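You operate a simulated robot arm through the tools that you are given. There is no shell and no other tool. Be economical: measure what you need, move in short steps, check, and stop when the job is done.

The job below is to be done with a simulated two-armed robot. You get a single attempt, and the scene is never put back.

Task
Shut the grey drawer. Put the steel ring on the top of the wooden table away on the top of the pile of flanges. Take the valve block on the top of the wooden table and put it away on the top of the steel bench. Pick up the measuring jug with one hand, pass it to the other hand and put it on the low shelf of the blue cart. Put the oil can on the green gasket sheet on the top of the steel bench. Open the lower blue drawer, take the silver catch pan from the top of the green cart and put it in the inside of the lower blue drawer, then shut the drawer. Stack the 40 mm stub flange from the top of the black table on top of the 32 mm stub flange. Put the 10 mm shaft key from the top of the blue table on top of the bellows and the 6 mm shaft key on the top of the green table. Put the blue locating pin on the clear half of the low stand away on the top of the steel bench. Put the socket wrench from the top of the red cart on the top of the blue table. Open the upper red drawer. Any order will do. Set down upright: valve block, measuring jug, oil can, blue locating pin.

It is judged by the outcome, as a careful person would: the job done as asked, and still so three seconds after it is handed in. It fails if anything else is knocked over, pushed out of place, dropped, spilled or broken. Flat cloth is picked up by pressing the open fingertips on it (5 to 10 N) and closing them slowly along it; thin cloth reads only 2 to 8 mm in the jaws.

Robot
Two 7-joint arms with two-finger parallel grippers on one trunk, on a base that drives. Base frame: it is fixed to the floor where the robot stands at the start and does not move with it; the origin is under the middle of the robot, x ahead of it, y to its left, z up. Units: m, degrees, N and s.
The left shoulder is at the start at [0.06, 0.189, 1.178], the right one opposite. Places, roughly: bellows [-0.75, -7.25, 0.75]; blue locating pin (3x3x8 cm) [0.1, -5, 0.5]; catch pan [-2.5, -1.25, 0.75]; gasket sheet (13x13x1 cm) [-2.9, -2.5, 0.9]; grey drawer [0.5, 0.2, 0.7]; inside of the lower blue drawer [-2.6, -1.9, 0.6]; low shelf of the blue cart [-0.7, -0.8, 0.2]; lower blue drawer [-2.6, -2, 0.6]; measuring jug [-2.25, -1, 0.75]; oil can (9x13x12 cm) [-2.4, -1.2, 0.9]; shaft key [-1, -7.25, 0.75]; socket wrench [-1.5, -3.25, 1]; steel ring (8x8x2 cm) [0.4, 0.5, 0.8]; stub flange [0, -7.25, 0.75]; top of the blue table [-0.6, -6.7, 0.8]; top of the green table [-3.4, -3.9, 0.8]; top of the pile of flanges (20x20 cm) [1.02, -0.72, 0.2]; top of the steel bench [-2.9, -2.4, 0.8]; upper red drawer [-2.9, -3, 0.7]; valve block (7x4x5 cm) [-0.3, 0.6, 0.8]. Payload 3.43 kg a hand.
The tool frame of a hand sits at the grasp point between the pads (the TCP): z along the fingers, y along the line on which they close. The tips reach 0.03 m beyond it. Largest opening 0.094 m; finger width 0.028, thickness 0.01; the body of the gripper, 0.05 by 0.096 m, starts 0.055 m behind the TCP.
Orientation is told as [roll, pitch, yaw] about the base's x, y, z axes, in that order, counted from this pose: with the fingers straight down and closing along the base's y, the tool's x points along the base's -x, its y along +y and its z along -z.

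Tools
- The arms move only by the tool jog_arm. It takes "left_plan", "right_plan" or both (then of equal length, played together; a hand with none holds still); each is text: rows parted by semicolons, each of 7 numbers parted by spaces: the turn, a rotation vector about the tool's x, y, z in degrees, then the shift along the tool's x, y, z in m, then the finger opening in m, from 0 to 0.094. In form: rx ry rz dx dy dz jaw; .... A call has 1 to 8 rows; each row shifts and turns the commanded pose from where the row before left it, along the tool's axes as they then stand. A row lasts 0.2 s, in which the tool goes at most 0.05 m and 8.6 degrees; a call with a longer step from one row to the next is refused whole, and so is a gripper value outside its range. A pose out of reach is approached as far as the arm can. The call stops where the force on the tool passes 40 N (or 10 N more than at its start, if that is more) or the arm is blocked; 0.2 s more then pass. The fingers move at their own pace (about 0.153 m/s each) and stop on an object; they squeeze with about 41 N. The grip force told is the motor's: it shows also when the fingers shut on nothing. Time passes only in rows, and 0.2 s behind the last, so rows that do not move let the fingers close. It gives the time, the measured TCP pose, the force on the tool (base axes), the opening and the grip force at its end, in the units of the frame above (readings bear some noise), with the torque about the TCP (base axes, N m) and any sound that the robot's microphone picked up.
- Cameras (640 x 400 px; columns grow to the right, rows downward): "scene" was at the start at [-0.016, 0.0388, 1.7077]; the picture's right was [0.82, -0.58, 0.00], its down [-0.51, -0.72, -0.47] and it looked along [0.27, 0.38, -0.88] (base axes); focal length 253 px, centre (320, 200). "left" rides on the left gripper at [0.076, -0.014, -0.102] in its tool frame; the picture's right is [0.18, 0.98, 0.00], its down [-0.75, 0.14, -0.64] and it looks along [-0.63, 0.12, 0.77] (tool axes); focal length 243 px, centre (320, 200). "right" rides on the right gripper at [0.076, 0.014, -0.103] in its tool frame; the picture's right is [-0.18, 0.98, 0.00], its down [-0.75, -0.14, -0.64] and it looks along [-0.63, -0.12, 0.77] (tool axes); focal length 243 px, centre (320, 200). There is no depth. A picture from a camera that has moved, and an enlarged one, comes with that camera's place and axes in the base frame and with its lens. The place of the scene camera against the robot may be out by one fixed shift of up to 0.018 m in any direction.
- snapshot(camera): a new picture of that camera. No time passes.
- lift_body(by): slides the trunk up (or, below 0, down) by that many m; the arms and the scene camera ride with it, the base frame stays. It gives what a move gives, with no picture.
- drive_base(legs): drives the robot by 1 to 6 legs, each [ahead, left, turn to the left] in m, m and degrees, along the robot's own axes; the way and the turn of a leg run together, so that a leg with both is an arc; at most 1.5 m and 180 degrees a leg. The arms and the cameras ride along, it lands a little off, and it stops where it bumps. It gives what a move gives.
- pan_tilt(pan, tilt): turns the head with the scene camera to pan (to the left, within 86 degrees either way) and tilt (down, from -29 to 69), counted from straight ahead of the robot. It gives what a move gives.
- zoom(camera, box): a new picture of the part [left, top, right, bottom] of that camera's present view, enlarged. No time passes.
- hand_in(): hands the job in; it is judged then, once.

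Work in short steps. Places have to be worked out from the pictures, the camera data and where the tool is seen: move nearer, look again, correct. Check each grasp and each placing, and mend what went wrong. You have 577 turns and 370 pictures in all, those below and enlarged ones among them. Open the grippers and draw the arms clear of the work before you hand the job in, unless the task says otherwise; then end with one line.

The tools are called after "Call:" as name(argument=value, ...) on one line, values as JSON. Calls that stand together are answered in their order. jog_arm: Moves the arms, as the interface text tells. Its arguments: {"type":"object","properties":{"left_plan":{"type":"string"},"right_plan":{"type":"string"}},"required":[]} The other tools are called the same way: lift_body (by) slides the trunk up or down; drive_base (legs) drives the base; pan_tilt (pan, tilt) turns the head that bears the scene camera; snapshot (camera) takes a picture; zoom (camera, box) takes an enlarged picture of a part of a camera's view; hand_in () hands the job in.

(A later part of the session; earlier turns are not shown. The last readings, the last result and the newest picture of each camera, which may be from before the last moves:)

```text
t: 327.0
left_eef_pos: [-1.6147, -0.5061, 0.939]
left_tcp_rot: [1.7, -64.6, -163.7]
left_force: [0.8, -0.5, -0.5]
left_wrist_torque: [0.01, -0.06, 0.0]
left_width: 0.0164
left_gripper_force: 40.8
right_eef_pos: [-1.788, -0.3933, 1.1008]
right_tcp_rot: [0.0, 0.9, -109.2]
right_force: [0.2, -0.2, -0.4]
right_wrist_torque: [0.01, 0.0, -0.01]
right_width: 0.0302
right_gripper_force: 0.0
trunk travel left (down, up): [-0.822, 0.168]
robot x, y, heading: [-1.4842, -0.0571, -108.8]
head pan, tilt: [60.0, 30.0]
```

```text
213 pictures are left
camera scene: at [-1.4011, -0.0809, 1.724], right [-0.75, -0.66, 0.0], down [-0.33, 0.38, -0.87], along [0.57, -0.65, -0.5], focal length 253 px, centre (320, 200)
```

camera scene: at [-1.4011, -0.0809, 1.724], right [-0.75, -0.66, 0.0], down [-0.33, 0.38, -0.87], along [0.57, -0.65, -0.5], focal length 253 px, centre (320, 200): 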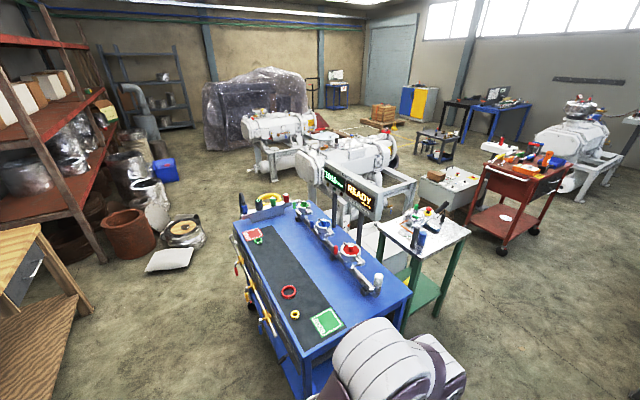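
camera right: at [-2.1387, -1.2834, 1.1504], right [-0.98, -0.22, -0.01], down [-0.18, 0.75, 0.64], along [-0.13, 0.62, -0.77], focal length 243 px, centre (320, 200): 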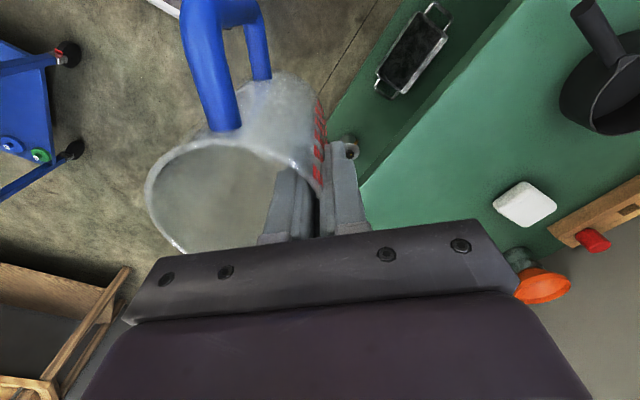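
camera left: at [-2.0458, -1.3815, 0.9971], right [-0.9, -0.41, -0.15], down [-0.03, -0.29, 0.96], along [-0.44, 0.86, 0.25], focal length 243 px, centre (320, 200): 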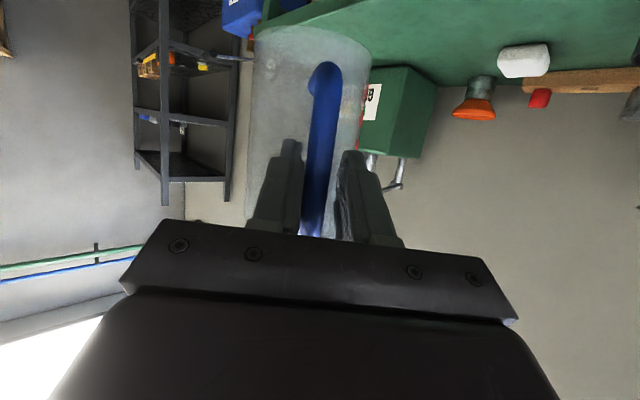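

The blue cart's long north side faces the corridor by the wooden table. I raise the trunk, back up, and slide along to face that side, then look under the top.

Call:
lift_body(by=0.16)

Call:
drive_base(legs=[[-0.37, 0, 0], [0, 0.85, 0]])

Call:
pan_tilt(pan=0, tilt=50)

Call:
snapshot(camera="scene")

Call:
snapshot(camera="left")

```text
t: 328.8
left_eef_pos: [-1.6131, -0.5063, 1.0986]
left_tcp_rot: [1.7, -64.5, -163.6]
left_force: [0.7, 0.0, -1.6]
left_wrist_torque: [-0.01, -0.07, -0.02]
left_width: 0.0164
left_gripper_force: 41.3
right_eef_pos: [-1.7877, -0.3941, 1.262]
right_tcp_rot: [0.0, 0.8, -109.0]
right_force: [-0.2, -0.3, -0.1]
right_wrist_torque: [0.01, 0.03, 0.01]
right_width: 0.0301
right_gripper_force: 0.1
trunk travel left (down, up): [-0.982, 0.008]
robot x, y, heading: [-1.4851, -0.0551, -108.9]
head pan, tilt: [60.0, 30.0]
```

```text
t: 335.3
left_eef_pos: [-0.6842, -0.4401, 1.1003]
left_tcp_rot: [1.6, -64.7, -163.9]
left_force: [-0.1, 0.2, -0.6]
left_wrist_torque: [0.01, -0.09, 0.02]
left_width: 0.0165
left_gripper_force: 40.8
right_eef_pos: [-0.8573, -0.3263, 1.2628]
right_tcp_rot: [0.0, 1.0, -109.2]
right_force: [-0.2, 0.5, 0.4]
right_wrist_torque: [0.0, -0.02, 0.03]
right_width: 0.0301
right_gripper_force: 0.1
trunk travel left (down, up): [-0.982, 0.008]
robot x, y, heading: [-0.5532, 0.0101, -109.1]
head pan, tilt: [60.0, 30.0]
```

```text
t: 336.6
left_eef_pos: [-0.6832, -0.4408, 1.0989]
left_tcp_rot: [1.7, -64.7, -163.8]
left_force: [-0.1, 1.0, -1.0]
left_wrist_torque: [0.01, -0.09, -0.02]
left_width: 0.0162
left_gripper_force: 41.0
right_eef_pos: [-0.8569, -0.326, 1.2613]
right_tcp_rot: [0.0, 0.9, -109.2]
right_force: [-0.3, -0.1, 0.3]
right_wrist_torque: [-0.02, 0.03, -0.02]
right_width: 0.03
right_gripper_force: 0.1
trunk travel left (down, up): [-0.982, 0.008]
robot x, y, heading: [-0.5539, 0.0135, -108.8]
head pan, tilt: [0.0, 50.0]
```

```text
212 pictures are left
camera scene: at [-0.5536, -0.0202, 1.8545], right [-0.95, 0.32, 0.0], down [0.25, 0.72, -0.64], along [-0.21, -0.61, -0.77], focal length 253 px, centre (320, 200)
```

scene: 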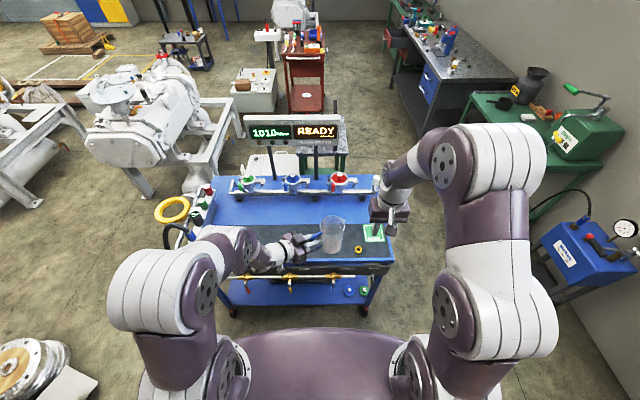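

```text
211 pictures are left
camera left: at [-0.569, -0.3905, 1.0741], right [0.37, -0.91, -0.15], down [0.28, -0.04, 0.96], along [-0.88, -0.4, 0.24], focal length 243 px, centre (320, 200)
```

left: 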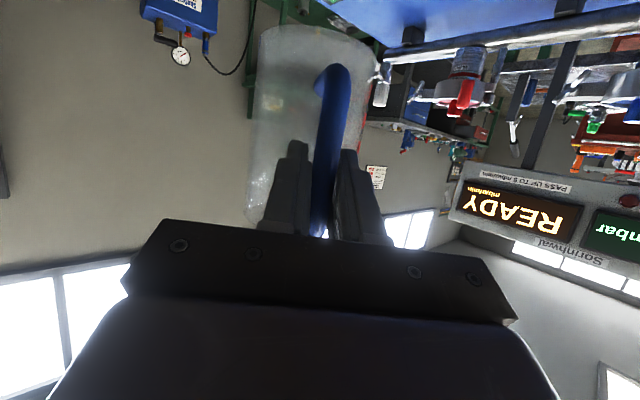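

I see the low shelf's front strip below a rail with yellow valves. I back off 0.12 m and lower the trunk to look beneath.

Call:
drive_base(legs=[[-0.12, 0, 0]])

Call:
lift_body(by=-0.4)

Call:
lift_body(by=-0.25)

Call:
pan_tilt(pan=0, tilt=45)

Call:
snapshot(camera="scene")

Call:
snapshot(camera="right")

```text
t: 337.8
left_eef_pos: [-0.6448, -0.3294, 1.098]
left_tcp_rot: [1.6, -64.6, -163.7]
left_force: [0.4, 0.4, -1.3]
left_wrist_torque: [0.01, -0.09, -0.05]
left_width: 0.0164
left_gripper_force: 41.1
right_eef_pos: [-0.8186, -0.2156, 1.2602]
right_tcp_rot: [-0.1, 1.0, -109.1]
right_force: [0.9, -0.4, 0.6]
right_wrist_torque: [-0.02, 0.01, -0.03]
right_width: 0.03
right_gripper_force: 0.1
trunk travel left (down, up): [-0.982, 0.008]
robot x, y, heading: [-0.5142, 0.1233, -108.8]
head pan, tilt: [0.0, 50.0]
```

```text
t: 341.7
left_eef_pos: [-0.6449, -0.3273, 0.7005]
left_tcp_rot: [1.6, -64.7, -163.8]
left_force: [0.3, 0.1, -1.3]
left_wrist_torque: [0.01, -0.11, 0.01]
left_width: 0.0165
left_gripper_force: 41.1
right_eef_pos: [-0.8183, -0.2128, 0.8624]
right_tcp_rot: [-0.1, 0.8, -109.1]
right_force: [-0.3, -0.5, -0.3]
right_wrist_torque: [-0.01, 0.0, 0.02]
right_width: 0.0302
right_gripper_force: 0.1
trunk travel left (down, up): [-0.582, 0.408]
robot x, y, heading: [-0.5169, 0.1227, -108.9]
head pan, tilt: [0.0, 50.0]
```

```text
t: 344.2
left_eef_pos: [-0.6443, -0.3271, 0.4495]
left_tcp_rot: [1.6, -64.6, -163.8]
left_force: [-0.2, 0.6, -1.9]
left_wrist_torque: [0.03, -0.11, -0.04]
left_width: 0.0165
left_gripper_force: 41.3
right_eef_pos: [-0.8181, -0.2127, 0.6122]
right_tcp_rot: [-0.1, 0.9, -109.1]
right_force: [-1.1, 0.1, -1.0]
right_wrist_torque: [0.02, 0.03, -0.01]
right_width: 0.0299
right_gripper_force: 0.1
trunk travel left (down, up): [-0.332, 0.658]
robot x, y, heading: [-0.5177, 0.1255, -109.1]
head pan, tilt: [0.0, 50.0]
```

```text
t: 344.9
left_eef_pos: [-0.6444, -0.3261, 0.4487]
left_tcp_rot: [1.7, -64.6, -163.8]
left_force: [-0.2, -0.2, -0.6]
left_wrist_torque: [0.02, -0.03, 0.0]
left_width: 0.0165
left_gripper_force: 40.6
right_eef_pos: [-0.8177, -0.2137, 0.6123]
right_tcp_rot: [-0.1, 0.9, -109.1]
right_force: [0.8, -0.7, -0.5]
right_wrist_torque: [-0.04, -0.01, 0.02]
right_width: 0.0301
right_gripper_force: 0.1
trunk travel left (down, up): [-0.332, 0.658]
robot x, y, heading: [-0.5175, 0.1245, -108.7]
head pan, tilt: [0.0, 45.0]
```

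```text
210 pictures are left
camera scene: at [-0.516, 0.0897, 1.2114], right [-0.95, 0.32, 0.0], down [0.23, 0.67, -0.71], along [-0.23, -0.67, -0.71], focal length 253 px, centre (320, 200)
```

scene: 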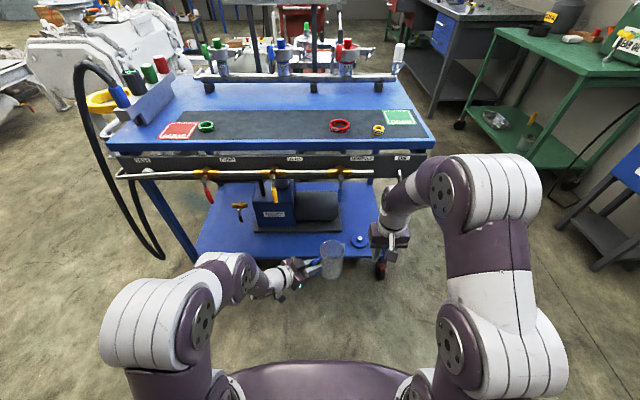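

```text
209 pictures are left
camera right: at [-0.7796, -0.1468, 0.7159], right [0.87, -0.5, 0.0], down [-0.38, -0.68, 0.63], along [-0.32, -0.55, -0.78], focal length 243 px, centre (320, 200)
```

right: 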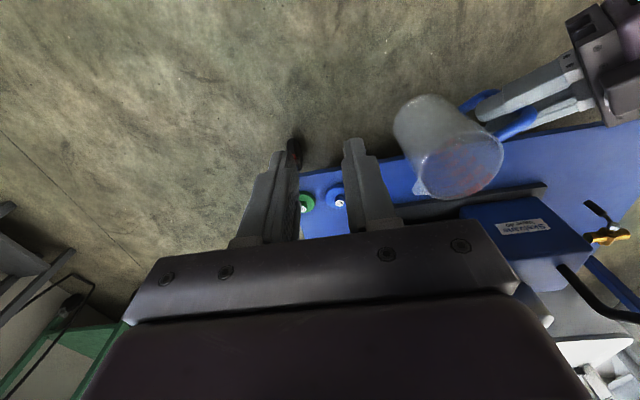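

The low shelf has free space at its front-left (≈(-0.43,-0.68)), east of... in front of the pump. To reach it the hand should point more straight ahead: I move it left and swivel it about the vertical.

Call:
jog_arm(left_plan="0 0 0 0.0125 0.0209 -0.0269 0; 0 0 0 0.0125 0.0209 -0.0269 0; -6.6 0 -3.1 0 0 0 0; -6.6 0 -3.1 0 0 0 0; -6.6 0 -3.1 0 0 0 0; -6.6 0 -3.1 0 0 0 0; -6.6 0 -3.1 0 0 0 0; -6.6 0 -3.1 0 0 0 0")

Call:
snapshot(camera="scene")

```text
t: 346.7
left_eef_pos: [-0.5917, -0.4136, 0.4902]
left_tcp_rot: [-3.9, -64.7, -122.9]
left_force: [-0.6, 0.1, -1.4]
left_wrist_torque: [0.08, -0.03, 0.02]
left_width: 0.0162
left_gripper_force: 41.0
left hand out of reach, approached as far as the arm can: row 1, 2, 5, 6, 7, 8
right_eef_pos: [-0.817, -0.213, 0.613]
right_tcp_rot: [-0.1, 0.9, -109.1]
right_force: [0.4, 0.1, -0.4]
right_wrist_torque: [0.0, 0.02, -0.01]
right_width: 0.0297
right_gripper_force: 0.0
trunk travel left (down, up): [-0.332, 0.658]
robot x, y, heading: [-0.5152, 0.1252, -109.1]
head pan, tilt: [0.0, 45.0]
```

```text
208 pictures are left
camera scene: at [-0.516, 0.0897, 1.2114], right [-0.95, 0.32, 0.0], down [0.23, 0.67, -0.71], along [-0.23, -0.67, -0.71], focal length 253 px, centre (320, 200)
```

scene: 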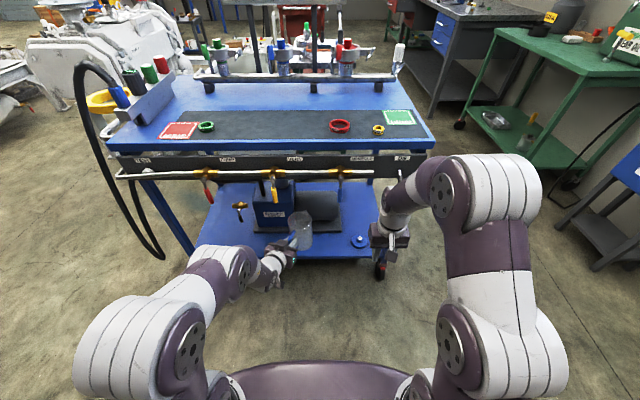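

I lower the trunk further, then drive left 0.24 and ahead 0.06, and check before placing.

Call:
lift_body(by=-0.13)

Call:
drive_base(legs=[[0, 0.24, 0], [0.05, 0, 0]])

Call:
snapshot(camera="scene")

Call:
snapshot(camera="right")

```text
t: 348.3
left_eef_pos: [-0.5923, -0.4162, 0.3589]
left_tcp_rot: [-3.8, -64.5, -122.9]
left_force: [0.8, -0.4, -1.0]
left_wrist_torque: [0.09, -0.06, 0.02]
left_width: 0.0164
left_gripper_force: 40.8
right_eef_pos: [-0.8179, -0.2126, 0.4805]
right_tcp_rot: [-0.1, 1.0, -109.1]
right_force: [-0.1, 0.2, 0.2]
right_wrist_torque: [0.03, 0.01, 0.02]
right_width: 0.0301
right_gripper_force: 0.1
trunk travel left (down, up): [-0.202, 0.788]
robot x, y, heading: [-0.5161, 0.1211, -108.8]
head pan, tilt: [0.0, 45.0]
```

```text
t: 350.6
left_eef_pos: [-0.384, -0.5394, 0.3584]
left_tcp_rot: [-4.0, -64.6, -123.0]
left_force: [0.4, -0.5, -1.3]
left_wrist_torque: [0.09, -0.07, 0.0]
left_width: 0.0165
left_gripper_force: 40.9
right_eef_pos: [-0.6089, -0.3366, 0.4822]
right_tcp_rot: [-0.2, 0.9, -109.4]
right_force: [0.0, -0.3, -0.1]
right_wrist_torque: [-0.02, -0.03, -0.01]
right_width: 0.0301
right_gripper_force: 0.1
trunk travel left (down, up): [-0.202, 0.788]
robot x, y, heading: [-0.3065, -0.0001, -109.3]
head pan, tilt: [0.0, 45.0]
```

```text
207 pictures are left
camera scene: at [-0.3066, -0.0354, 1.0814], right [-0.94, 0.33, 0.0], down [0.23, 0.67, -0.71], along [-0.23, -0.67, -0.71], focal length 253 px, centre (320, 200)
```

scene: 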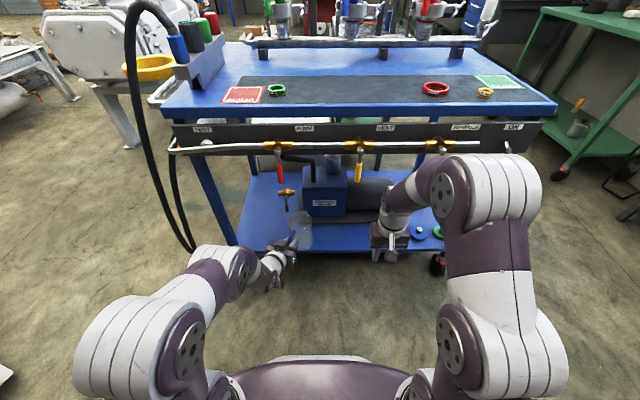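

```text
206 pictures are left
camera right: at [-0.5712, -0.2709, 0.5859], right [0.87, -0.5, 0.0], down [-0.38, -0.67, 0.63], along [-0.32, -0.54, -0.78], focal length 243 px, centre (320, 200)
```

right: 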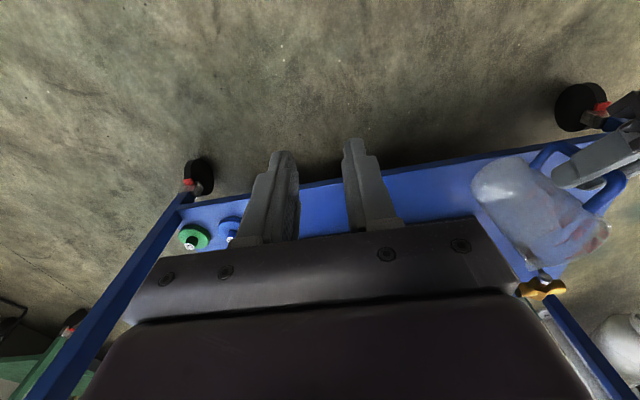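

Call:
drive_base(legs=[[0.07, 0, 0]])

Call:
zoom(camera="scene", box=[200, 130, 440, 290])

Call:
snapshot(camera="left")

```text
t: 351.6
left_eef_pos: [-0.4082, -0.6061, 0.3599]
left_tcp_rot: [-4.1, -64.5, -123.2]
left_force: [0.3, 0.5, -1.7]
left_wrist_torque: [0.07, -0.06, 0.02]
left_width: 0.0161
left_gripper_force: 40.8
right_eef_pos: [-0.6332, -0.4049, 0.4819]
right_tcp_rot: [-0.1, 0.9, -109.2]
right_force: [-0.3, 0.3, -1.1]
right_wrist_torque: [0.0, 0.02, -0.01]
right_width: 0.03
right_gripper_force: 0.0
trunk travel left (down, up): [-0.202, 0.788]
robot x, y, heading: [-0.329, -0.0657, -109.2]
head pan, tilt: [0.0, 45.0]
```

```text
2.50 times, centred on (320, 210) of scene
camera zoom: at [-0.3298, -0.1024, 1.0814], right [-0.94, 0.33, 0.0], down [0.23, 0.67, -0.71], along [-0.23, -0.67, -0.71], focal length 633 px, centre (320, 175)
```

zoom: 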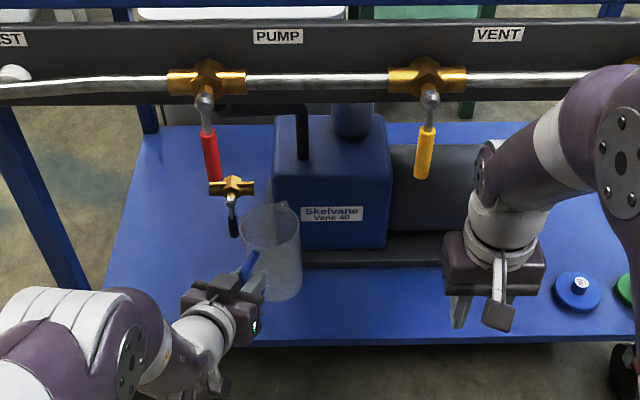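

```text
204 pictures are left
camera left: at [-0.3458, -0.4975, 0.3346], right [0.83, -0.52, -0.2], down [0.29, 0.11, 0.95], along [-0.47, -0.85, 0.24], focal length 243 px, centre (320, 200)
```

left: 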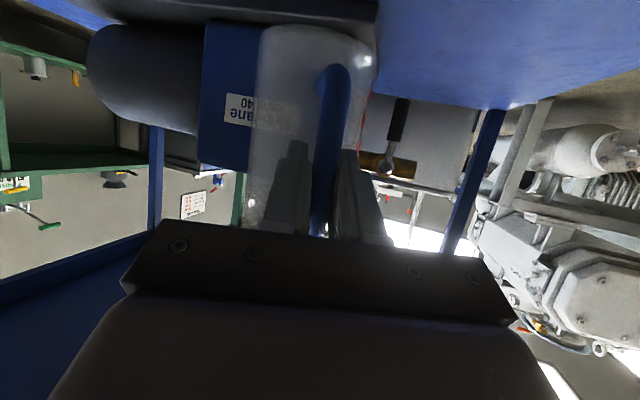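

The jug is over the shelf, in front-left of the pump. I lower it with the arm until it touches.

Call:
jog_arm(left_plan="0 0 0 0.0181 0 0.0085 0; 0 0 0 0.0136 0 0.0063 0; 0 0 0 0.0091 0 0.0042 0; 0 0 0 0.0054 0 0.0025 0; 0 0 0 0.0054 0 0.0025 0; 0 0 0 0.0054 0 0.0025 0; 0 0 0 0.0054 0 0.0025 0; 0 0 0 0.0054 0 0.0025 0")

Call:
zoom(camera="scene", box=[220, 150, 400, 290])

```text
t: 353.4
left_eef_pos: [-0.4074, -0.6057, 0.3053]
left_tcp_rot: [-5.3, -64.3, -121.9]
left_force: [-1.0, 0.0, -1.7]
left_wrist_torque: [0.07, -0.03, 0.01]
left_width: 0.0166
left_gripper_force: 41.1
left hand out of reach, approached as far as the arm can: row 3, 5, 7, 8
right_eef_pos: [-0.6311, -0.403, 0.4817]
right_tcp_rot: [-0.1, 0.9, -109.4]
right_force: [-0.6, -0.1, 1.3]
right_wrist_torque: [0.03, -0.01, 0.0]
right_width: 0.03
right_gripper_force: 0.1
trunk travel left (down, up): [-0.202, 0.788]
robot x, y, heading: [-0.3313, -0.0702, -108.9]
head pan, tilt: [0.0, 45.0]
```

```text
2.86 times, centred on (310, 220) of scene
camera zoom: at [-0.3298, -0.1024, 1.0814], right [-0.94, 0.33, 0.0], down [0.23, 0.67, -0.71], along [-0.23, -0.67, -0.71], focal length 724 px, centre (349, 143)
```

zoom: 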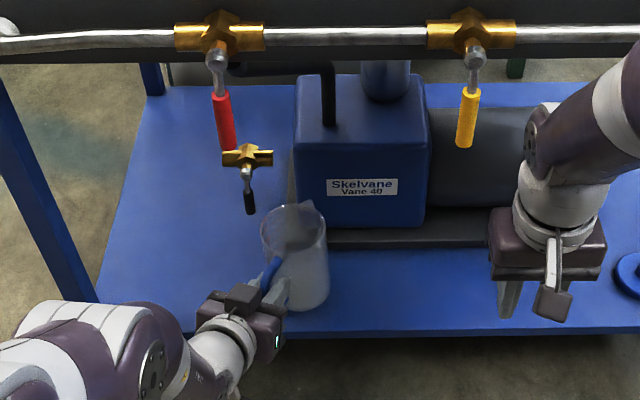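

No contact yet (bottom ≈0.216). I use the trunk in small steps.

Call:
lift_body(by=-0.012)

Call:
lift_body(by=-0.008)

```text
t: 354.0
left_eef_pos: [-0.4079, -0.6057, 0.2941]
left_tcp_rot: [-5.5, -64.4, -121.8]
left_force: [0.7, -0.6, -1.5]
left_wrist_torque: [0.08, -0.06, -0.01]
left_width: 0.0164
left_gripper_force: 40.9
right_eef_pos: [-0.6334, -0.4044, 0.4698]
right_tcp_rot: [0.0, 0.9, -109.3]
right_force: [0.2, -1.1, -0.7]
right_wrist_torque: [0.0, -0.01, 0.02]
right_width: 0.0299
right_gripper_force: 0.0
trunk travel left (down, up): [-0.19, 0.8]
robot x, y, heading: [-0.3284, -0.0662, -108.9]
head pan, tilt: [0.0, 45.0]
```

```text
t: 354.6
left_eef_pos: [-0.4084, -0.6054, 0.2878]
left_tcp_rot: [-5.3, -64.8, -121.9]
left_force: [-0.9, -1.9, 4.2]
left_wrist_torque: [-0.54, 0.15, -0.04]
left_width: 0.0162
left_gripper_force: 41.1
right_eef_pos: [-0.6314, -0.404, 0.4621]
right_tcp_rot: [-0.1, 0.7, -109.4]
right_force: [0.2, 1.2, -0.1]
right_wrist_torque: [-0.02, -0.03, 0.0]
right_width: 0.0299
right_gripper_force: 0.0
trunk travel left (down, up): [-0.182, 0.808]
robot x, y, heading: [-0.331, -0.0683, -109.3]
head pan, tilt: [0.0, 45.0]
```

Contact felt. I settle 3 mm more, open, and withdraw back along the fingers.

Call:
lift_body(by=-0.003)

Call:
jog_arm(left_plan="0 0 0 0 0 0 0.025; 0 0 0 0 0 0 0.04; 0 0 0 0 0 0 0.05; 0 0 0 0 0 0 0.05")

Call:
zoom(camera="scene", box=[220, 150, 400, 290])

Call:
snapshot(camera="left")

```text
t: 355.1
left_eef_pos: [-0.4085, -0.6056, 0.2875]
left_tcp_rot: [-5.2, -64.8, -122.0]
left_force: [0.4, 4.9, 21.8]
left_wrist_torque: [-1.01, 0.25, 0.03]
left_width: 0.0166
left_gripper_force: 41.3
right_eef_pos: [-0.6309, -0.4029, 0.46]
right_tcp_rot: [-0.1, 0.7, -109.3]
right_force: [-0.6, -0.4, 0.7]
right_wrist_torque: [0.03, 0.01, -0.03]
right_width: 0.0298
right_gripper_force: 0.0
trunk travel left (down, up): [-0.179, 0.811]
robot x, y, heading: [-0.3322, -0.0679, -109.0]
head pan, tilt: [0.0, 45.0]
```

```text
t: 356.1
left_eef_pos: [-0.4083, -0.6064, 0.2844]
left_tcp_rot: [-5.4, -64.3, -121.7]
left_force: [-0.4, -0.2, 0.1]
left_wrist_torque: [0.01, 0.0, -0.03]
left_width: 0.0505
left_gripper_force: 0.0
right_eef_pos: [-0.6323, -0.4031, 0.459]
right_tcp_rot: [-0.2, 0.9, -109.3]
right_force: [-0.4, -1.0, -0.4]
right_wrist_torque: [0.0, -0.01, 0.04]
right_width: 0.03
right_gripper_force: 0.1
trunk travel left (down, up): [-0.179, 0.811]
robot x, y, heading: [-0.3292, -0.0688, -109.2]
head pan, tilt: [0.0, 45.0]
```

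```text
2.86 times, centred on (310, 220) of scene
camera zoom: at [-0.3298, -0.1023, 1.0584], right [-0.94, 0.33, 0.0], down [0.23, 0.67, -0.71], along [-0.23, -0.67, -0.71], focal length 724 px, centre (349, 143)
```

zoom: 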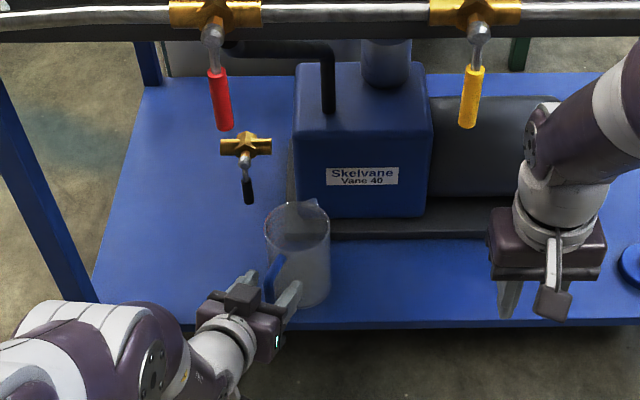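

```text
201 pictures are left
camera left: at [-0.3459, -0.4965, 0.2585], right [0.83, -0.52, -0.21], down [0.3, 0.1, 0.95], along [-0.47, -0.85, 0.23], focal length 243 px, centre (320, 200)
```

left: 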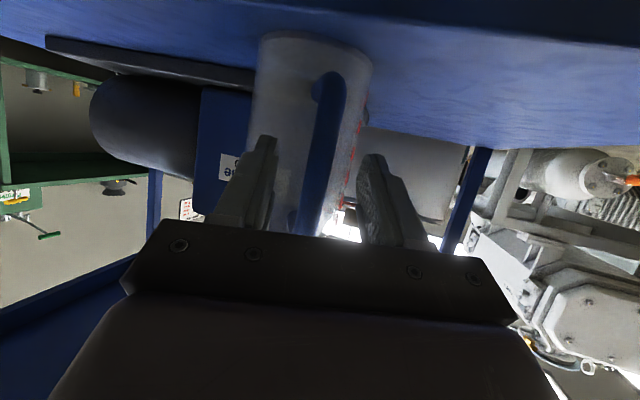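

Jug stands upright on the shelf. I withdraw by driving back.

Call:
drive_base(legs=[[-0.15, 0.0, 0]])

Call:
zoom(camera="scene", box=[220, 110, 400, 250])

```text
t: 357.5
left_eef_pos: [-0.3567, -0.4613, 0.283]
left_tcp_rot: [-5.4, -64.3, -121.7]
left_force: [0.1, -0.9, 0.4]
left_wrist_torque: [0.01, 0.01, -0.01]
left_width: 0.0502
left_gripper_force: 0.0
right_eef_pos: [-0.5822, -0.2602, 0.459]
right_tcp_rot: [-0.2, 0.9, -109.3]
right_force: [-0.1, 0.0, 0.0]
right_wrist_torque: [0.01, 0.0, 0.0]
right_width: 0.0301
right_gripper_force: 0.0
trunk travel left (down, up): [-0.179, 0.811]
robot x, y, heading: [-0.2797, 0.0778, -109.1]
head pan, tilt: [0.0, 45.0]
```

```text
2.86 times, centred on (310, 180) of scene
camera zoom: at [-0.2801, 0.0413, 1.0585], right [-0.95, 0.33, 0.0], down [0.23, 0.67, -0.71], along [-0.23, -0.67, -0.71], focal length 724 px, centre (349, 257)
```

zoom: 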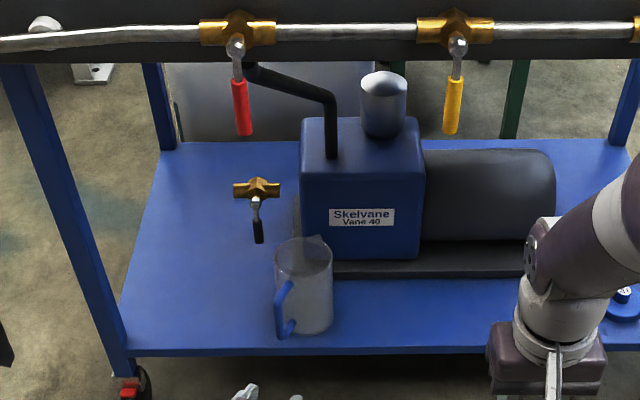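

Jug done. I now raise the trunk, straighten the left hand, and head for the red cart (socket wrench).

Call:
lift_body(by=0.4)

Call:
lift_body(by=0.4)

Call:
jog_arm(left_plan="0 8.5 0 0 0 0 0.06; 0 8.5 0 0 0 0 0.06; 0 8.5 0 0 0 0 0.06; 0 8.5 0 0 0 0 0.06; 0 8.5 0 0 0 0 0.06; 0 8.5 0 0 0 0 0.06; 0 8.5 0 0 0 0 0.06; 0 4.5 0 0 0 0 0.06")

Call:
drive_base(legs=[[0.05, -1.2, 3.3]])

```text
t: 361.3
left_eef_pos: [-0.3567, -0.4619, 0.6843]
left_tcp_rot: [-5.4, -64.4, -121.8]
left_force: [-0.1, -0.5, -0.5]
left_wrist_torque: [-0.04, 0.02, -0.01]
left_width: 0.05
left_gripper_force: 0.0
right_eef_pos: [-0.5814, -0.2602, 0.8581]
right_tcp_rot: [-0.1, 0.9, -109.2]
right_force: [-0.5, 0.6, -0.4]
right_wrist_torque: [0.0, 0.04, -0.02]
right_width: 0.0302
right_gripper_force: 0.1
trunk travel left (down, up): [-0.579, 0.411]
robot x, y, heading: [-0.2774, 0.0764, -109.1]
head pan, tilt: [0.0, 45.0]
```

```text
t: 365.1
left_eef_pos: [-0.3575, -0.462, 1.0821]
left_tcp_rot: [-5.3, -64.4, -121.7]
left_force: [-0.9, 0.0, -0.1]
left_wrist_torque: [-0.02, 0.01, 0.02]
left_width: 0.0498
left_gripper_force: 0.0
right_eef_pos: [-0.5822, -0.2602, 1.2582]
right_tcp_rot: [-0.1, 0.9, -109.3]
right_force: [-0.3, -0.6, -0.7]
right_wrist_torque: [0.01, -0.01, 0.01]
right_width: 0.03
right_gripper_force: 0.0
trunk travel left (down, up): [-0.979, 0.011]
robot x, y, heading: [-0.2813, 0.0723, -109.0]
head pan, tilt: [0.0, 45.0]
```

```text
t: 366.9
left_eef_pos: [-0.3622, -0.4629, 1.084]
left_tcp_rot: [-3.3, -3.8, -126.6]
left_force: [0.5, 0.1, -1.4]
left_wrist_torque: [-0.01, -0.01, 0.04]
left_width: 0.0602
left_gripper_force: 0.1
left hand out of reach, approached as far as the arm can: row 6
right_eef_pos: [-0.582, -0.2602, 1.2591]
right_tcp_rot: [-0.2, 0.9, -109.2]
right_force: [-1.0, 0.3, -0.3]
right_wrist_torque: [0.0, 0.01, 0.0]
right_width: 0.03
right_gripper_force: 0.1
trunk travel left (down, up): [-0.979, 0.011]
robot x, y, heading: [-0.2811, 0.0775, -108.9]
head pan, tilt: [0.0, 45.0]
```

```text
t: 372.9
left_eef_pos: [-1.4767, -0.1582, 1.084]
left_tcp_rot: [-3.3, -3.9, -123.7]
left_force: [-0.4, 0.0, -0.8]
left_wrist_torque: [0.02, -0.02, 0.01]
left_width: 0.0602
left_gripper_force: 0.1
right_eef_pos: [-1.7072, 0.0327, 1.2594]
right_tcp_rot: [-0.1, 0.9, -106.1]
right_force: [-1.3, -0.1, 0.0]
right_wrist_torque: [0.04, -0.02, -0.01]
right_width: 0.0301
right_gripper_force: 0.1
trunk travel left (down, up): [-0.979, 0.011]
robot x, y, heading: [-1.4235, 0.3843, -105.8]
head pan, tilt: [0.0, 45.0]
```

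Call:
jog_arm(left_plan="-3.3 3.8 0 0 0 0 0.06; 0 0 -8.5 0 0 0 0.06; 0 0 -8.5 0 0 0 0.06")

Call:
drive_base(legs=[[1.3, 0.08, 0], [1.05, 0.2, 0]])

Call:
pan_tilt(pan=35, tilt=40)

Call:
snapshot(camera="scene")

```text
t: 373.7
left_eef_pos: [-1.4766, -0.158, 1.0857]
left_tcp_rot: [0.0, -0.2, -106.7]
left_force: [0.9, 0.1, -0.5]
left_wrist_torque: [-0.01, -0.05, -0.01]
left_width: 0.06
left_gripper_force: 0.0
right_eef_pos: [-1.7073, 0.0324, 1.2595]
right_tcp_rot: [-0.1, 0.9, -106.2]
right_force: [0.0, -0.4, -0.8]
right_wrist_torque: [0.0, 0.01, -0.01]
right_width: 0.0298
right_gripper_force: 0.1
trunk travel left (down, up): [-0.979, 0.011]
robot x, y, heading: [-1.4268, 0.384, -105.9]
head pan, tilt: [0.0, 45.0]
```

```text
t: 385.6
left_eef_pos: [-1.9408, -2.5335, 1.0846]
left_tcp_rot: [-0.1, -0.2, -109.1]
left_force: [0.5, -0.2, -0.6]
left_wrist_torque: [0.0, 0.01, -0.01]
left_width: 0.0602
left_gripper_force: 0.0
right_eef_pos: [-2.1648, -2.3349, 1.2587]
right_tcp_rot: [0.0, 0.8, -108.4]
right_force: [0.9, 0.9, -0.3]
right_wrist_torque: [0.01, -0.01, 0.02]
right_width: 0.0298
right_gripper_force: 0.1
trunk travel left (down, up): [-0.979, 0.011]
robot x, y, heading: [-1.869, -1.9933, -108.2]
head pan, tilt: [0.0, 45.0]
```

```text
t: 386.6
left_eef_pos: [-1.9417, -2.5329, 1.0845]
left_tcp_rot: [-0.1, -0.3, -109.0]
left_force: [0.3, 0.2, 0.0]
left_wrist_torque: [0.01, 0.02, 0.01]
left_width: 0.0601
left_gripper_force: 0.1
right_eef_pos: [-2.1642, -2.3338, 1.2598]
right_tcp_rot: [-0.1, 0.9, -108.5]
right_force: [-0.5, 0.5, 0.0]
right_wrist_torque: [0.01, 0.02, 0.0]
right_width: 0.0299
right_gripper_force: 0.1
trunk travel left (down, up): [-0.979, 0.011]
robot x, y, heading: [-1.8634, -1.995, -108.3]
head pan, tilt: [35.0, 40.0]
```

```text
199 pictures are left
camera scene: at [-1.8166, -2.0324, 1.8657], right [-0.96, -0.29, 0.0], down [-0.18, 0.62, -0.77], along [0.22, -0.73, -0.64], focal length 253 px, centre (320, 200)
```

scene: 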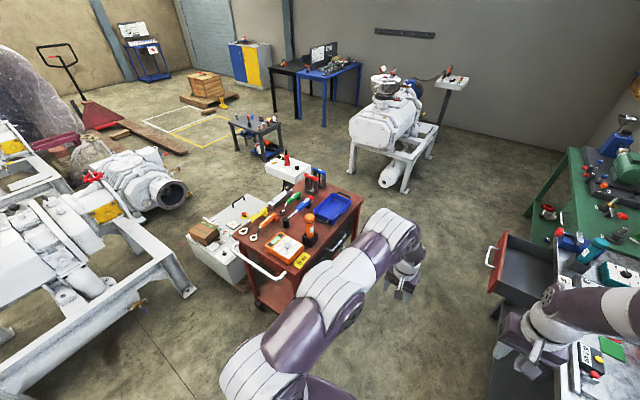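

Call:
zoom(camera="scene", box=[225, 150, 375, 275])

Call:
zoom(camera="scene", box=[210, 30, 380, 170])

```text
3.20 times, centred on (300, 212) of scene
camera zoom: at [-1.8166, -2.0324, 1.8657], right [-0.96, -0.29, 0.0], down [-0.18, 0.62, -0.77], along [0.22, -0.73, -0.64], focal length 810 px, centre (384, 160)
```

zoom: 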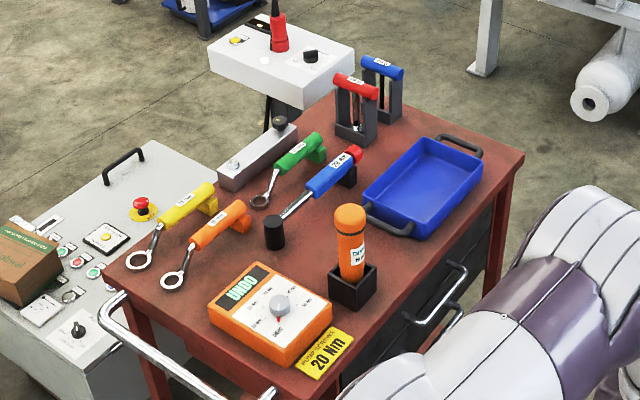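

```text
2.86 times, centred on (295, 100) of scene
camera zoom: at [-1.8166, -2.0324, 1.8657], right [-0.96, -0.29, 0.0], down [-0.18, 0.62, -0.77], along [0.22, -0.73, -0.64], focal length 724 px, centre (391, 486)
```

zoom: 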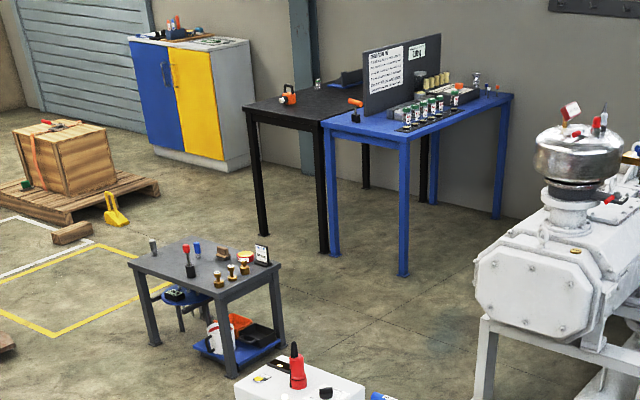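

I need a closer look at the tools on the red cart to identify the socket wrench.

Call:
zoom(camera="scene", box=[275, 160, 345, 215])

Call:
zoom(camera="scene", box=[240, 190, 310, 245])

```text
7.27 times, centred on (310, 188) of scene
camera zoom: at [-1.8166, -2.0324, 1.8657], right [-0.96, -0.29, 0.0], down [-0.18, 0.62, -0.77], along [0.22, -0.73, -0.64], focal length 1842 px, centre (393, 291)
```

zoom: 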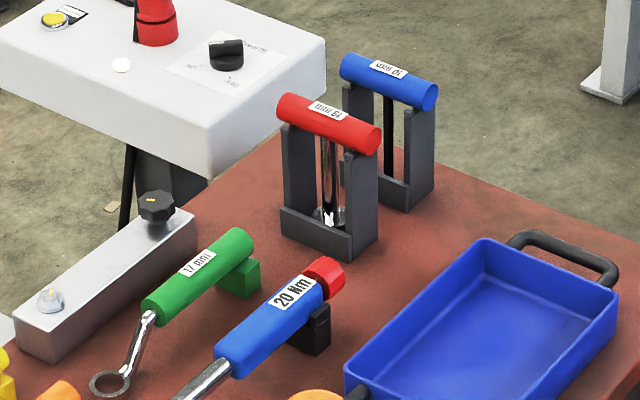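

```text
7.27 times, centred on (275, 218) of scene
camera zoom: at [-1.8166, -2.0324, 1.8657], right [-0.96, -0.29, 0.0], down [-0.18, 0.62, -0.77], along [0.22, -0.73, -0.64], focal length 1842 px, centre (647, 73)
```

zoom: 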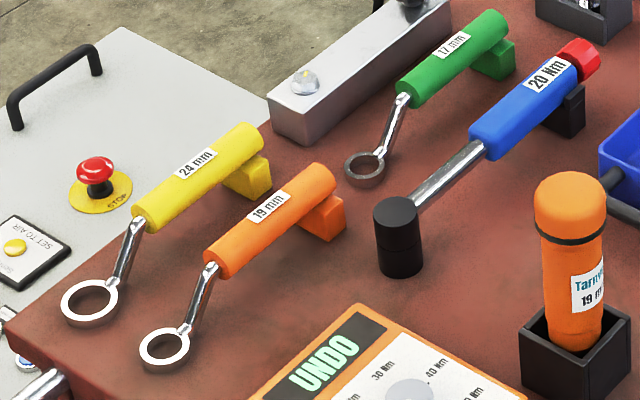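

The red T-handle with the chrome socket shaft ("19 mm"), standing in its holder at ≈(-1.43,-3.14), is the socket wrench (blue one is a torque wrench/hex key, others ring spanners). I turn to face the red cart and slide along to it.

Call:
drive_base(legs=[[0, 0, 92], [0.13, -0.35, 0], [0.05, -0.4, 0]])

Call:
pan_tilt(pan=-10, tilt=50)

Call:
snapshot(camera="scene")

Call:
snapshot(camera="right")

```text
t: 395.0
left_eef_pos: [-1.3519, -2.8059, 1.0863]
left_tcp_rot: [-0.1, -0.2, -16.5]
left_force: [0.5, -0.2, -0.7]
left_wrist_torque: [-0.02, 0.02, -0.02]
left_width: 0.0603
left_gripper_force: 0.0
right_eef_pos: [-1.5405, -3.0375, 1.2586]
right_tcp_rot: [-0.2, 1.0, -15.8]
right_force: [-0.4, -1.2, 0.4]
right_wrist_torque: [0.0, -0.04, 0.0]
right_width: 0.0299
right_gripper_force: 0.2
trunk travel left (down, up): [-0.979, 0.011]
robot x, y, heading: [-1.8963, -2.7611, -15.6]
head pan, tilt: [35.0, 40.0]
```

```text
t: 396.1
left_eef_pos: [-1.3522, -2.8066, 1.0841]
left_tcp_rot: [0.0, -0.3, -16.5]
left_force: [0.2, -0.2, -0.4]
left_wrist_torque: [-0.03, 0.0, 0.0]
left_width: 0.0599
left_gripper_force: 0.0
right_eef_pos: [-1.5407, -3.0386, 1.2588]
right_tcp_rot: [-0.1, 0.9, -15.9]
right_force: [0.6, 0.5, 0.3]
right_wrist_torque: [-0.03, 0.02, -0.01]
right_width: 0.0299
right_gripper_force: 0.1
trunk travel left (down, up): [-0.979, 0.011]
robot x, y, heading: [-1.8921, -2.7568, -15.9]
head pan, tilt: [-10.0, 50.0]
```

```text
194 pictures are left
camera scene: at [-1.8759, -2.7878, 1.8516], right [-0.43, -0.9, 0.0], down [-0.69, 0.33, -0.64], along [0.58, -0.28, -0.77], focal length 253 px, centre (320, 200)
```

scene: 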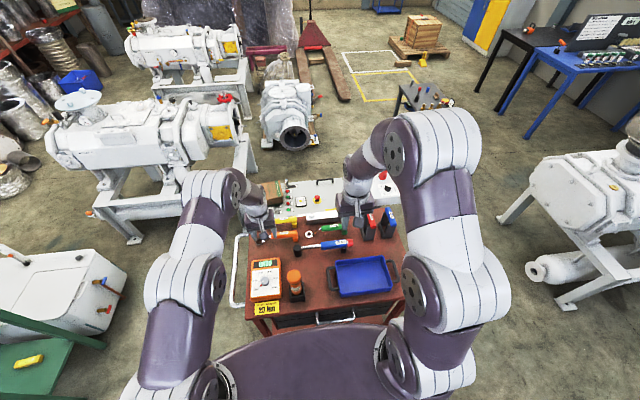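

```text
193 pictures are left
camera right: at [-1.6095, -3.004, 1.363], right [0.45, 0.9, -0.01], down [0.7, -0.34, 0.63], along [0.56, -0.28, -0.78], focal length 243 px, centre (320, 200)
```

right: 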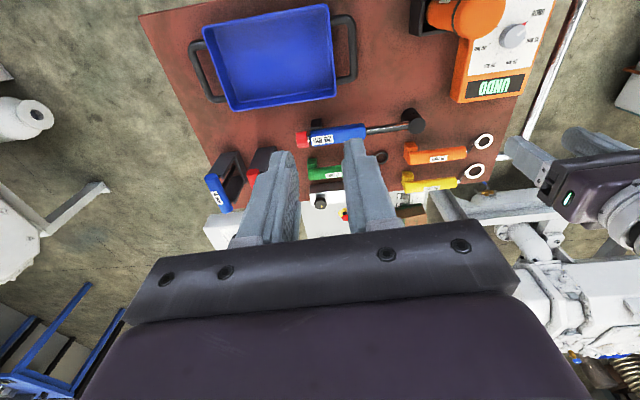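

Call:
zoom(camera="scene", box=[290, 170, 430, 280])

Call:
jog_arm(right_plan="0 0 0 0.03 -0.03 0 0.05; 0 0 0 0.03 -0.03 0 0.05; 0 0 0 0 -0.03 0 0.05")

Call:
snapshot(camera="right")

```text
3.64 times, centred on (360, 225) of scene
camera zoom: at [-1.8759, -2.7878, 1.8516], right [-0.43, -0.9, 0.0], down [-0.69, 0.33, -0.64], along [0.58, -0.28, -0.77], focal length 921 px, centre (174, 109)
```

zoom: 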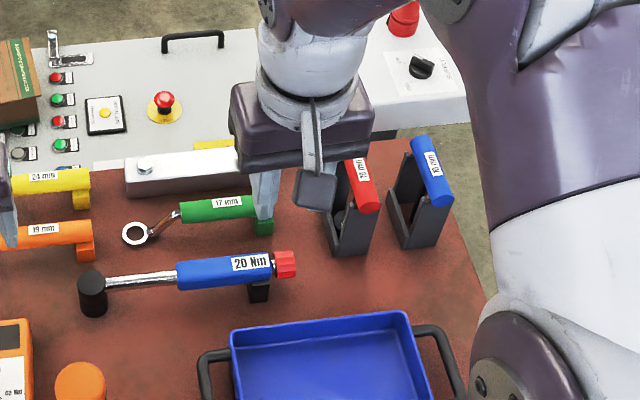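

```text
t: 396.9
left_eef_pos: [-1.3517, -2.8089, 1.0849]
left_tcp_rot: [0.0, -0.1, -16.4]
left_force: [0.2, 0.1, -1.1]
left_wrist_torque: [0.01, 0.02, -0.01]
left_width: 0.0602
left_gripper_force: 0.0
right_eef_pos: [-1.6246, -3.1126, 1.2601]
right_tcp_rot: [-0.1, 1.0, -15.8]
right_force: [-0.1, 0.4, -0.6]
right_wrist_torque: [0.02, 0.0, 0.0]
right_width: 0.0499
right_gripper_force: 0.1
trunk travel left (down, up): [-0.979, 0.011]
robot x, y, heading: [-1.8942, -2.7556, -15.8]
head pan, tilt: [-10.0, 50.0]
```

```text
191 pictures are left
camera right: at [-1.6932, -3.0776, 1.3646], right [0.45, 0.9, 0.0], down [0.7, -0.34, 0.63], along [0.56, -0.28, -0.78], focal length 243 px, centre (320, 200)
```

right: 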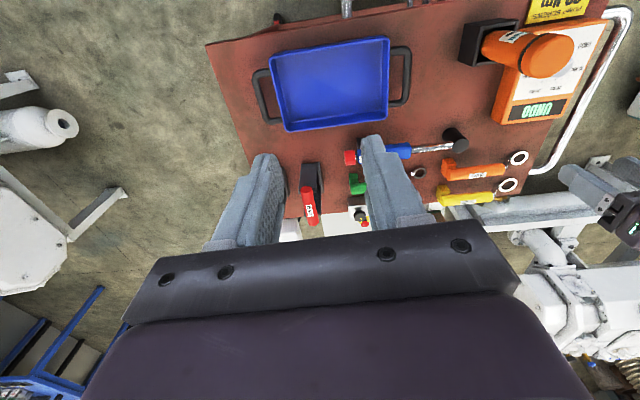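

The bar's axis lies along my forward direction, centre ≈(-1.453,-3.214), z≈1.03. I shift right 12 cm, pull the left hand back, and bring the right hand over the bar.

Call:
drive_base(legs=[[0, -0.12, 0]])

Call:
jog_arm(left_plan="0 0 0 0.04 0 -0.01 0.06; 0 0 0 0.04 0 -0.01 0.06; 0 0 0 0.04 0 -0.01 0.06; 0 0 0 0.04 0 0 0.06; 0 0 0 0.04 0 0 0.06; 0 0 0 0.04 0 0 0.06", right_plan="0 0 0 -0.032 0.0115 0.01 0.06; 0 0 0 -0.032 0.0115 0.01 0.06; 0 0 0 -0.032 0.0115 0.01 0.06; 0 0 0 -0.032 0.0115 0.01 0.06; 0 0 0 -0.032 0.0115 0 0.06; 0 0 0 -0.032 0.0115 0 0.06")

Call:
lift_body(by=-0.1)

Call:
snapshot(camera="right")

Call:
zoom(camera="scene", box=[290, 150, 450, 270])

```text
t: 398.1
left_eef_pos: [-1.3836, -2.9195, 1.0857]
left_tcp_rot: [-0.1, -0.1, -16.4]
left_force: [-0.1, -0.3, 0.2]
left_wrist_torque: [-0.01, 0.02, 0.01]
left_width: 0.0599
left_gripper_force: 0.2
right_eef_pos: [-1.6559, -3.2226, 1.2629]
right_tcp_rot: [-0.2, 0.9, -15.7]
right_force: [-0.1, 0.4, 0.1]
right_wrist_torque: [-0.02, -0.01, 0.04]
right_width: 0.05
right_gripper_force: 0.1
trunk travel left (down, up): [-0.979, 0.011]
robot x, y, heading: [-1.9259, -2.8693, -15.5]
head pan, tilt: [-10.0, 50.0]
```

```text
t: 399.5
left_eef_pos: [-1.6152, -2.8541, 1.1116]
left_tcp_rot: [-0.1, -0.2, -16.5]
left_force: [0.2, 0.5, 0.0]
left_wrist_torque: [0.01, -0.01, 0.0]
left_width: 0.06
left_gripper_force: 0.1
right_eef_pos: [-1.4526, -3.2086, 1.2178]
right_tcp_rot: [-0.2, 0.8, -15.8]
right_force: [-0.6, 0.1, 0.6]
right_wrist_torque: [0.04, -0.04, -0.01]
right_width: 0.0601
right_gripper_force: 0.0
trunk travel left (down, up): [-0.979, 0.011]
robot x, y, heading: [-1.9221, -2.872, -15.7]
head pan, tilt: [-10.0, 50.0]
```

```text
t: 400.9
left_eef_pos: [-1.6141, -2.8559, 1.0127]
left_tcp_rot: [-0.1, -0.2, -16.4]
left_force: [0.3, 0.0, -0.1]
left_wrist_torque: [0.01, 0.02, 0.02]
left_width: 0.0599
left_gripper_force: 0.2
right_eef_pos: [-1.453, -3.21, 1.1183]
right_tcp_rot: [-0.1, 0.9, -15.8]
right_force: [0.3, -0.2, -0.3]
right_wrist_torque: [-0.02, -0.01, 0.01]
right_width: 0.06
right_gripper_force: 0.1
trunk travel left (down, up): [-0.879, 0.111]
robot x, y, heading: [-1.9259, -2.8694, -15.7]
head pan, tilt: [-10.0, 50.0]
```

```text
190 pictures are left
camera right: at [-1.5223, -3.1742, 1.2219], right [0.45, 0.9, 0.0], down [0.7, -0.34, 0.63], along [0.56, -0.28, -0.78], focal length 243 px, centre (320, 200)
```

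right: 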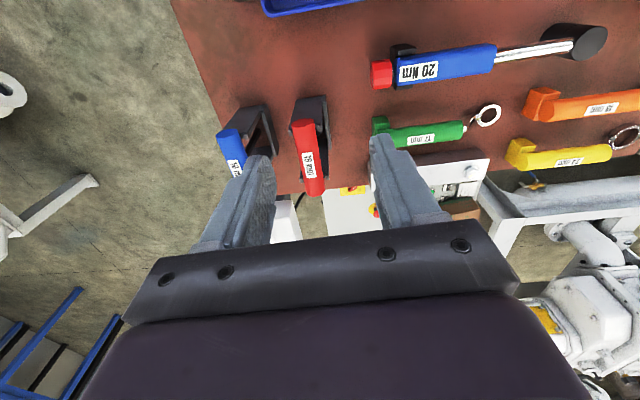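

```text
3.33 times, centred on (370, 210) of scene
camera zoom: at [-1.9082, -2.9023, 1.7516], right [-0.43, -0.9, 0.0], down [-0.69, 0.33, -0.64], along [0.58, -0.28, -0.77], focal length 844 px, centre (153, 167)
```

zoom: 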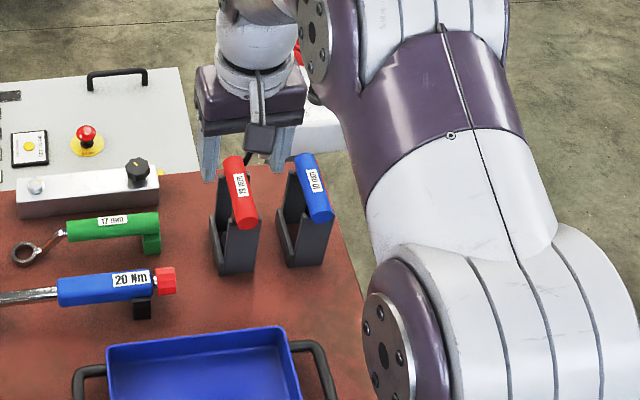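

The bar seems a bit farther and lower (≈(-1.425,-3.235), z≈1.0). I move there and look again closer.

Call:
jog_arm(right_plan="0 0 0 -0.034 -0.0164 0 0.06; 0 0 0 0 0 0.03 0.06; 0 0 0 0 0 0 0.06")

Call:
snapshot(camera="right")

```text
t: 401.7
left_eef_pos: [-1.6151, -2.8552, 1.0135]
left_tcp_rot: [-0.1, -0.1, -16.4]
left_force: [-0.3, 0.3, 0.1]
left_wrist_torque: [-0.04, -0.01, 0.02]
left_width: 0.0601
left_gripper_force: 0.2
right_eef_pos: [-1.425, -3.2332, 1.0857]
right_tcp_rot: [0.0, 0.9, -15.9]
right_force: [-0.3, 0.0, -0.2]
right_wrist_torque: [-0.02, -0.02, 0.02]
right_width: 0.06
right_gripper_force: 0.0
trunk travel left (down, up): [-0.879, 0.111]
robot x, y, heading: [-1.9264, -2.8683, -15.8]
head pan, tilt: [-10.0, 50.0]
```

```text
188 pictures are left
camera right: at [-1.4943, -3.1993, 1.1897], right [0.44, 0.9, -0.01], down [0.7, -0.34, 0.63], along [0.56, -0.28, -0.77], focal length 243 px, centre (320, 200)
```

right: 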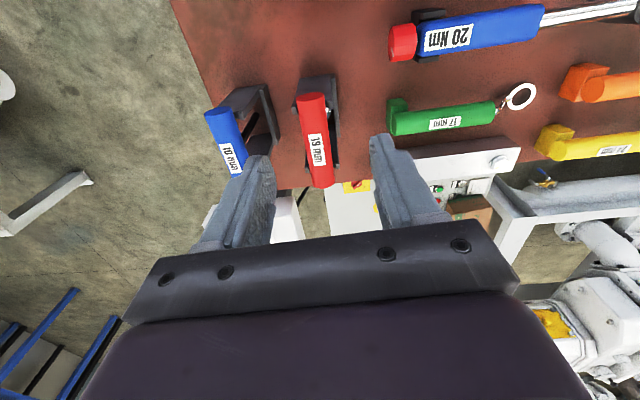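

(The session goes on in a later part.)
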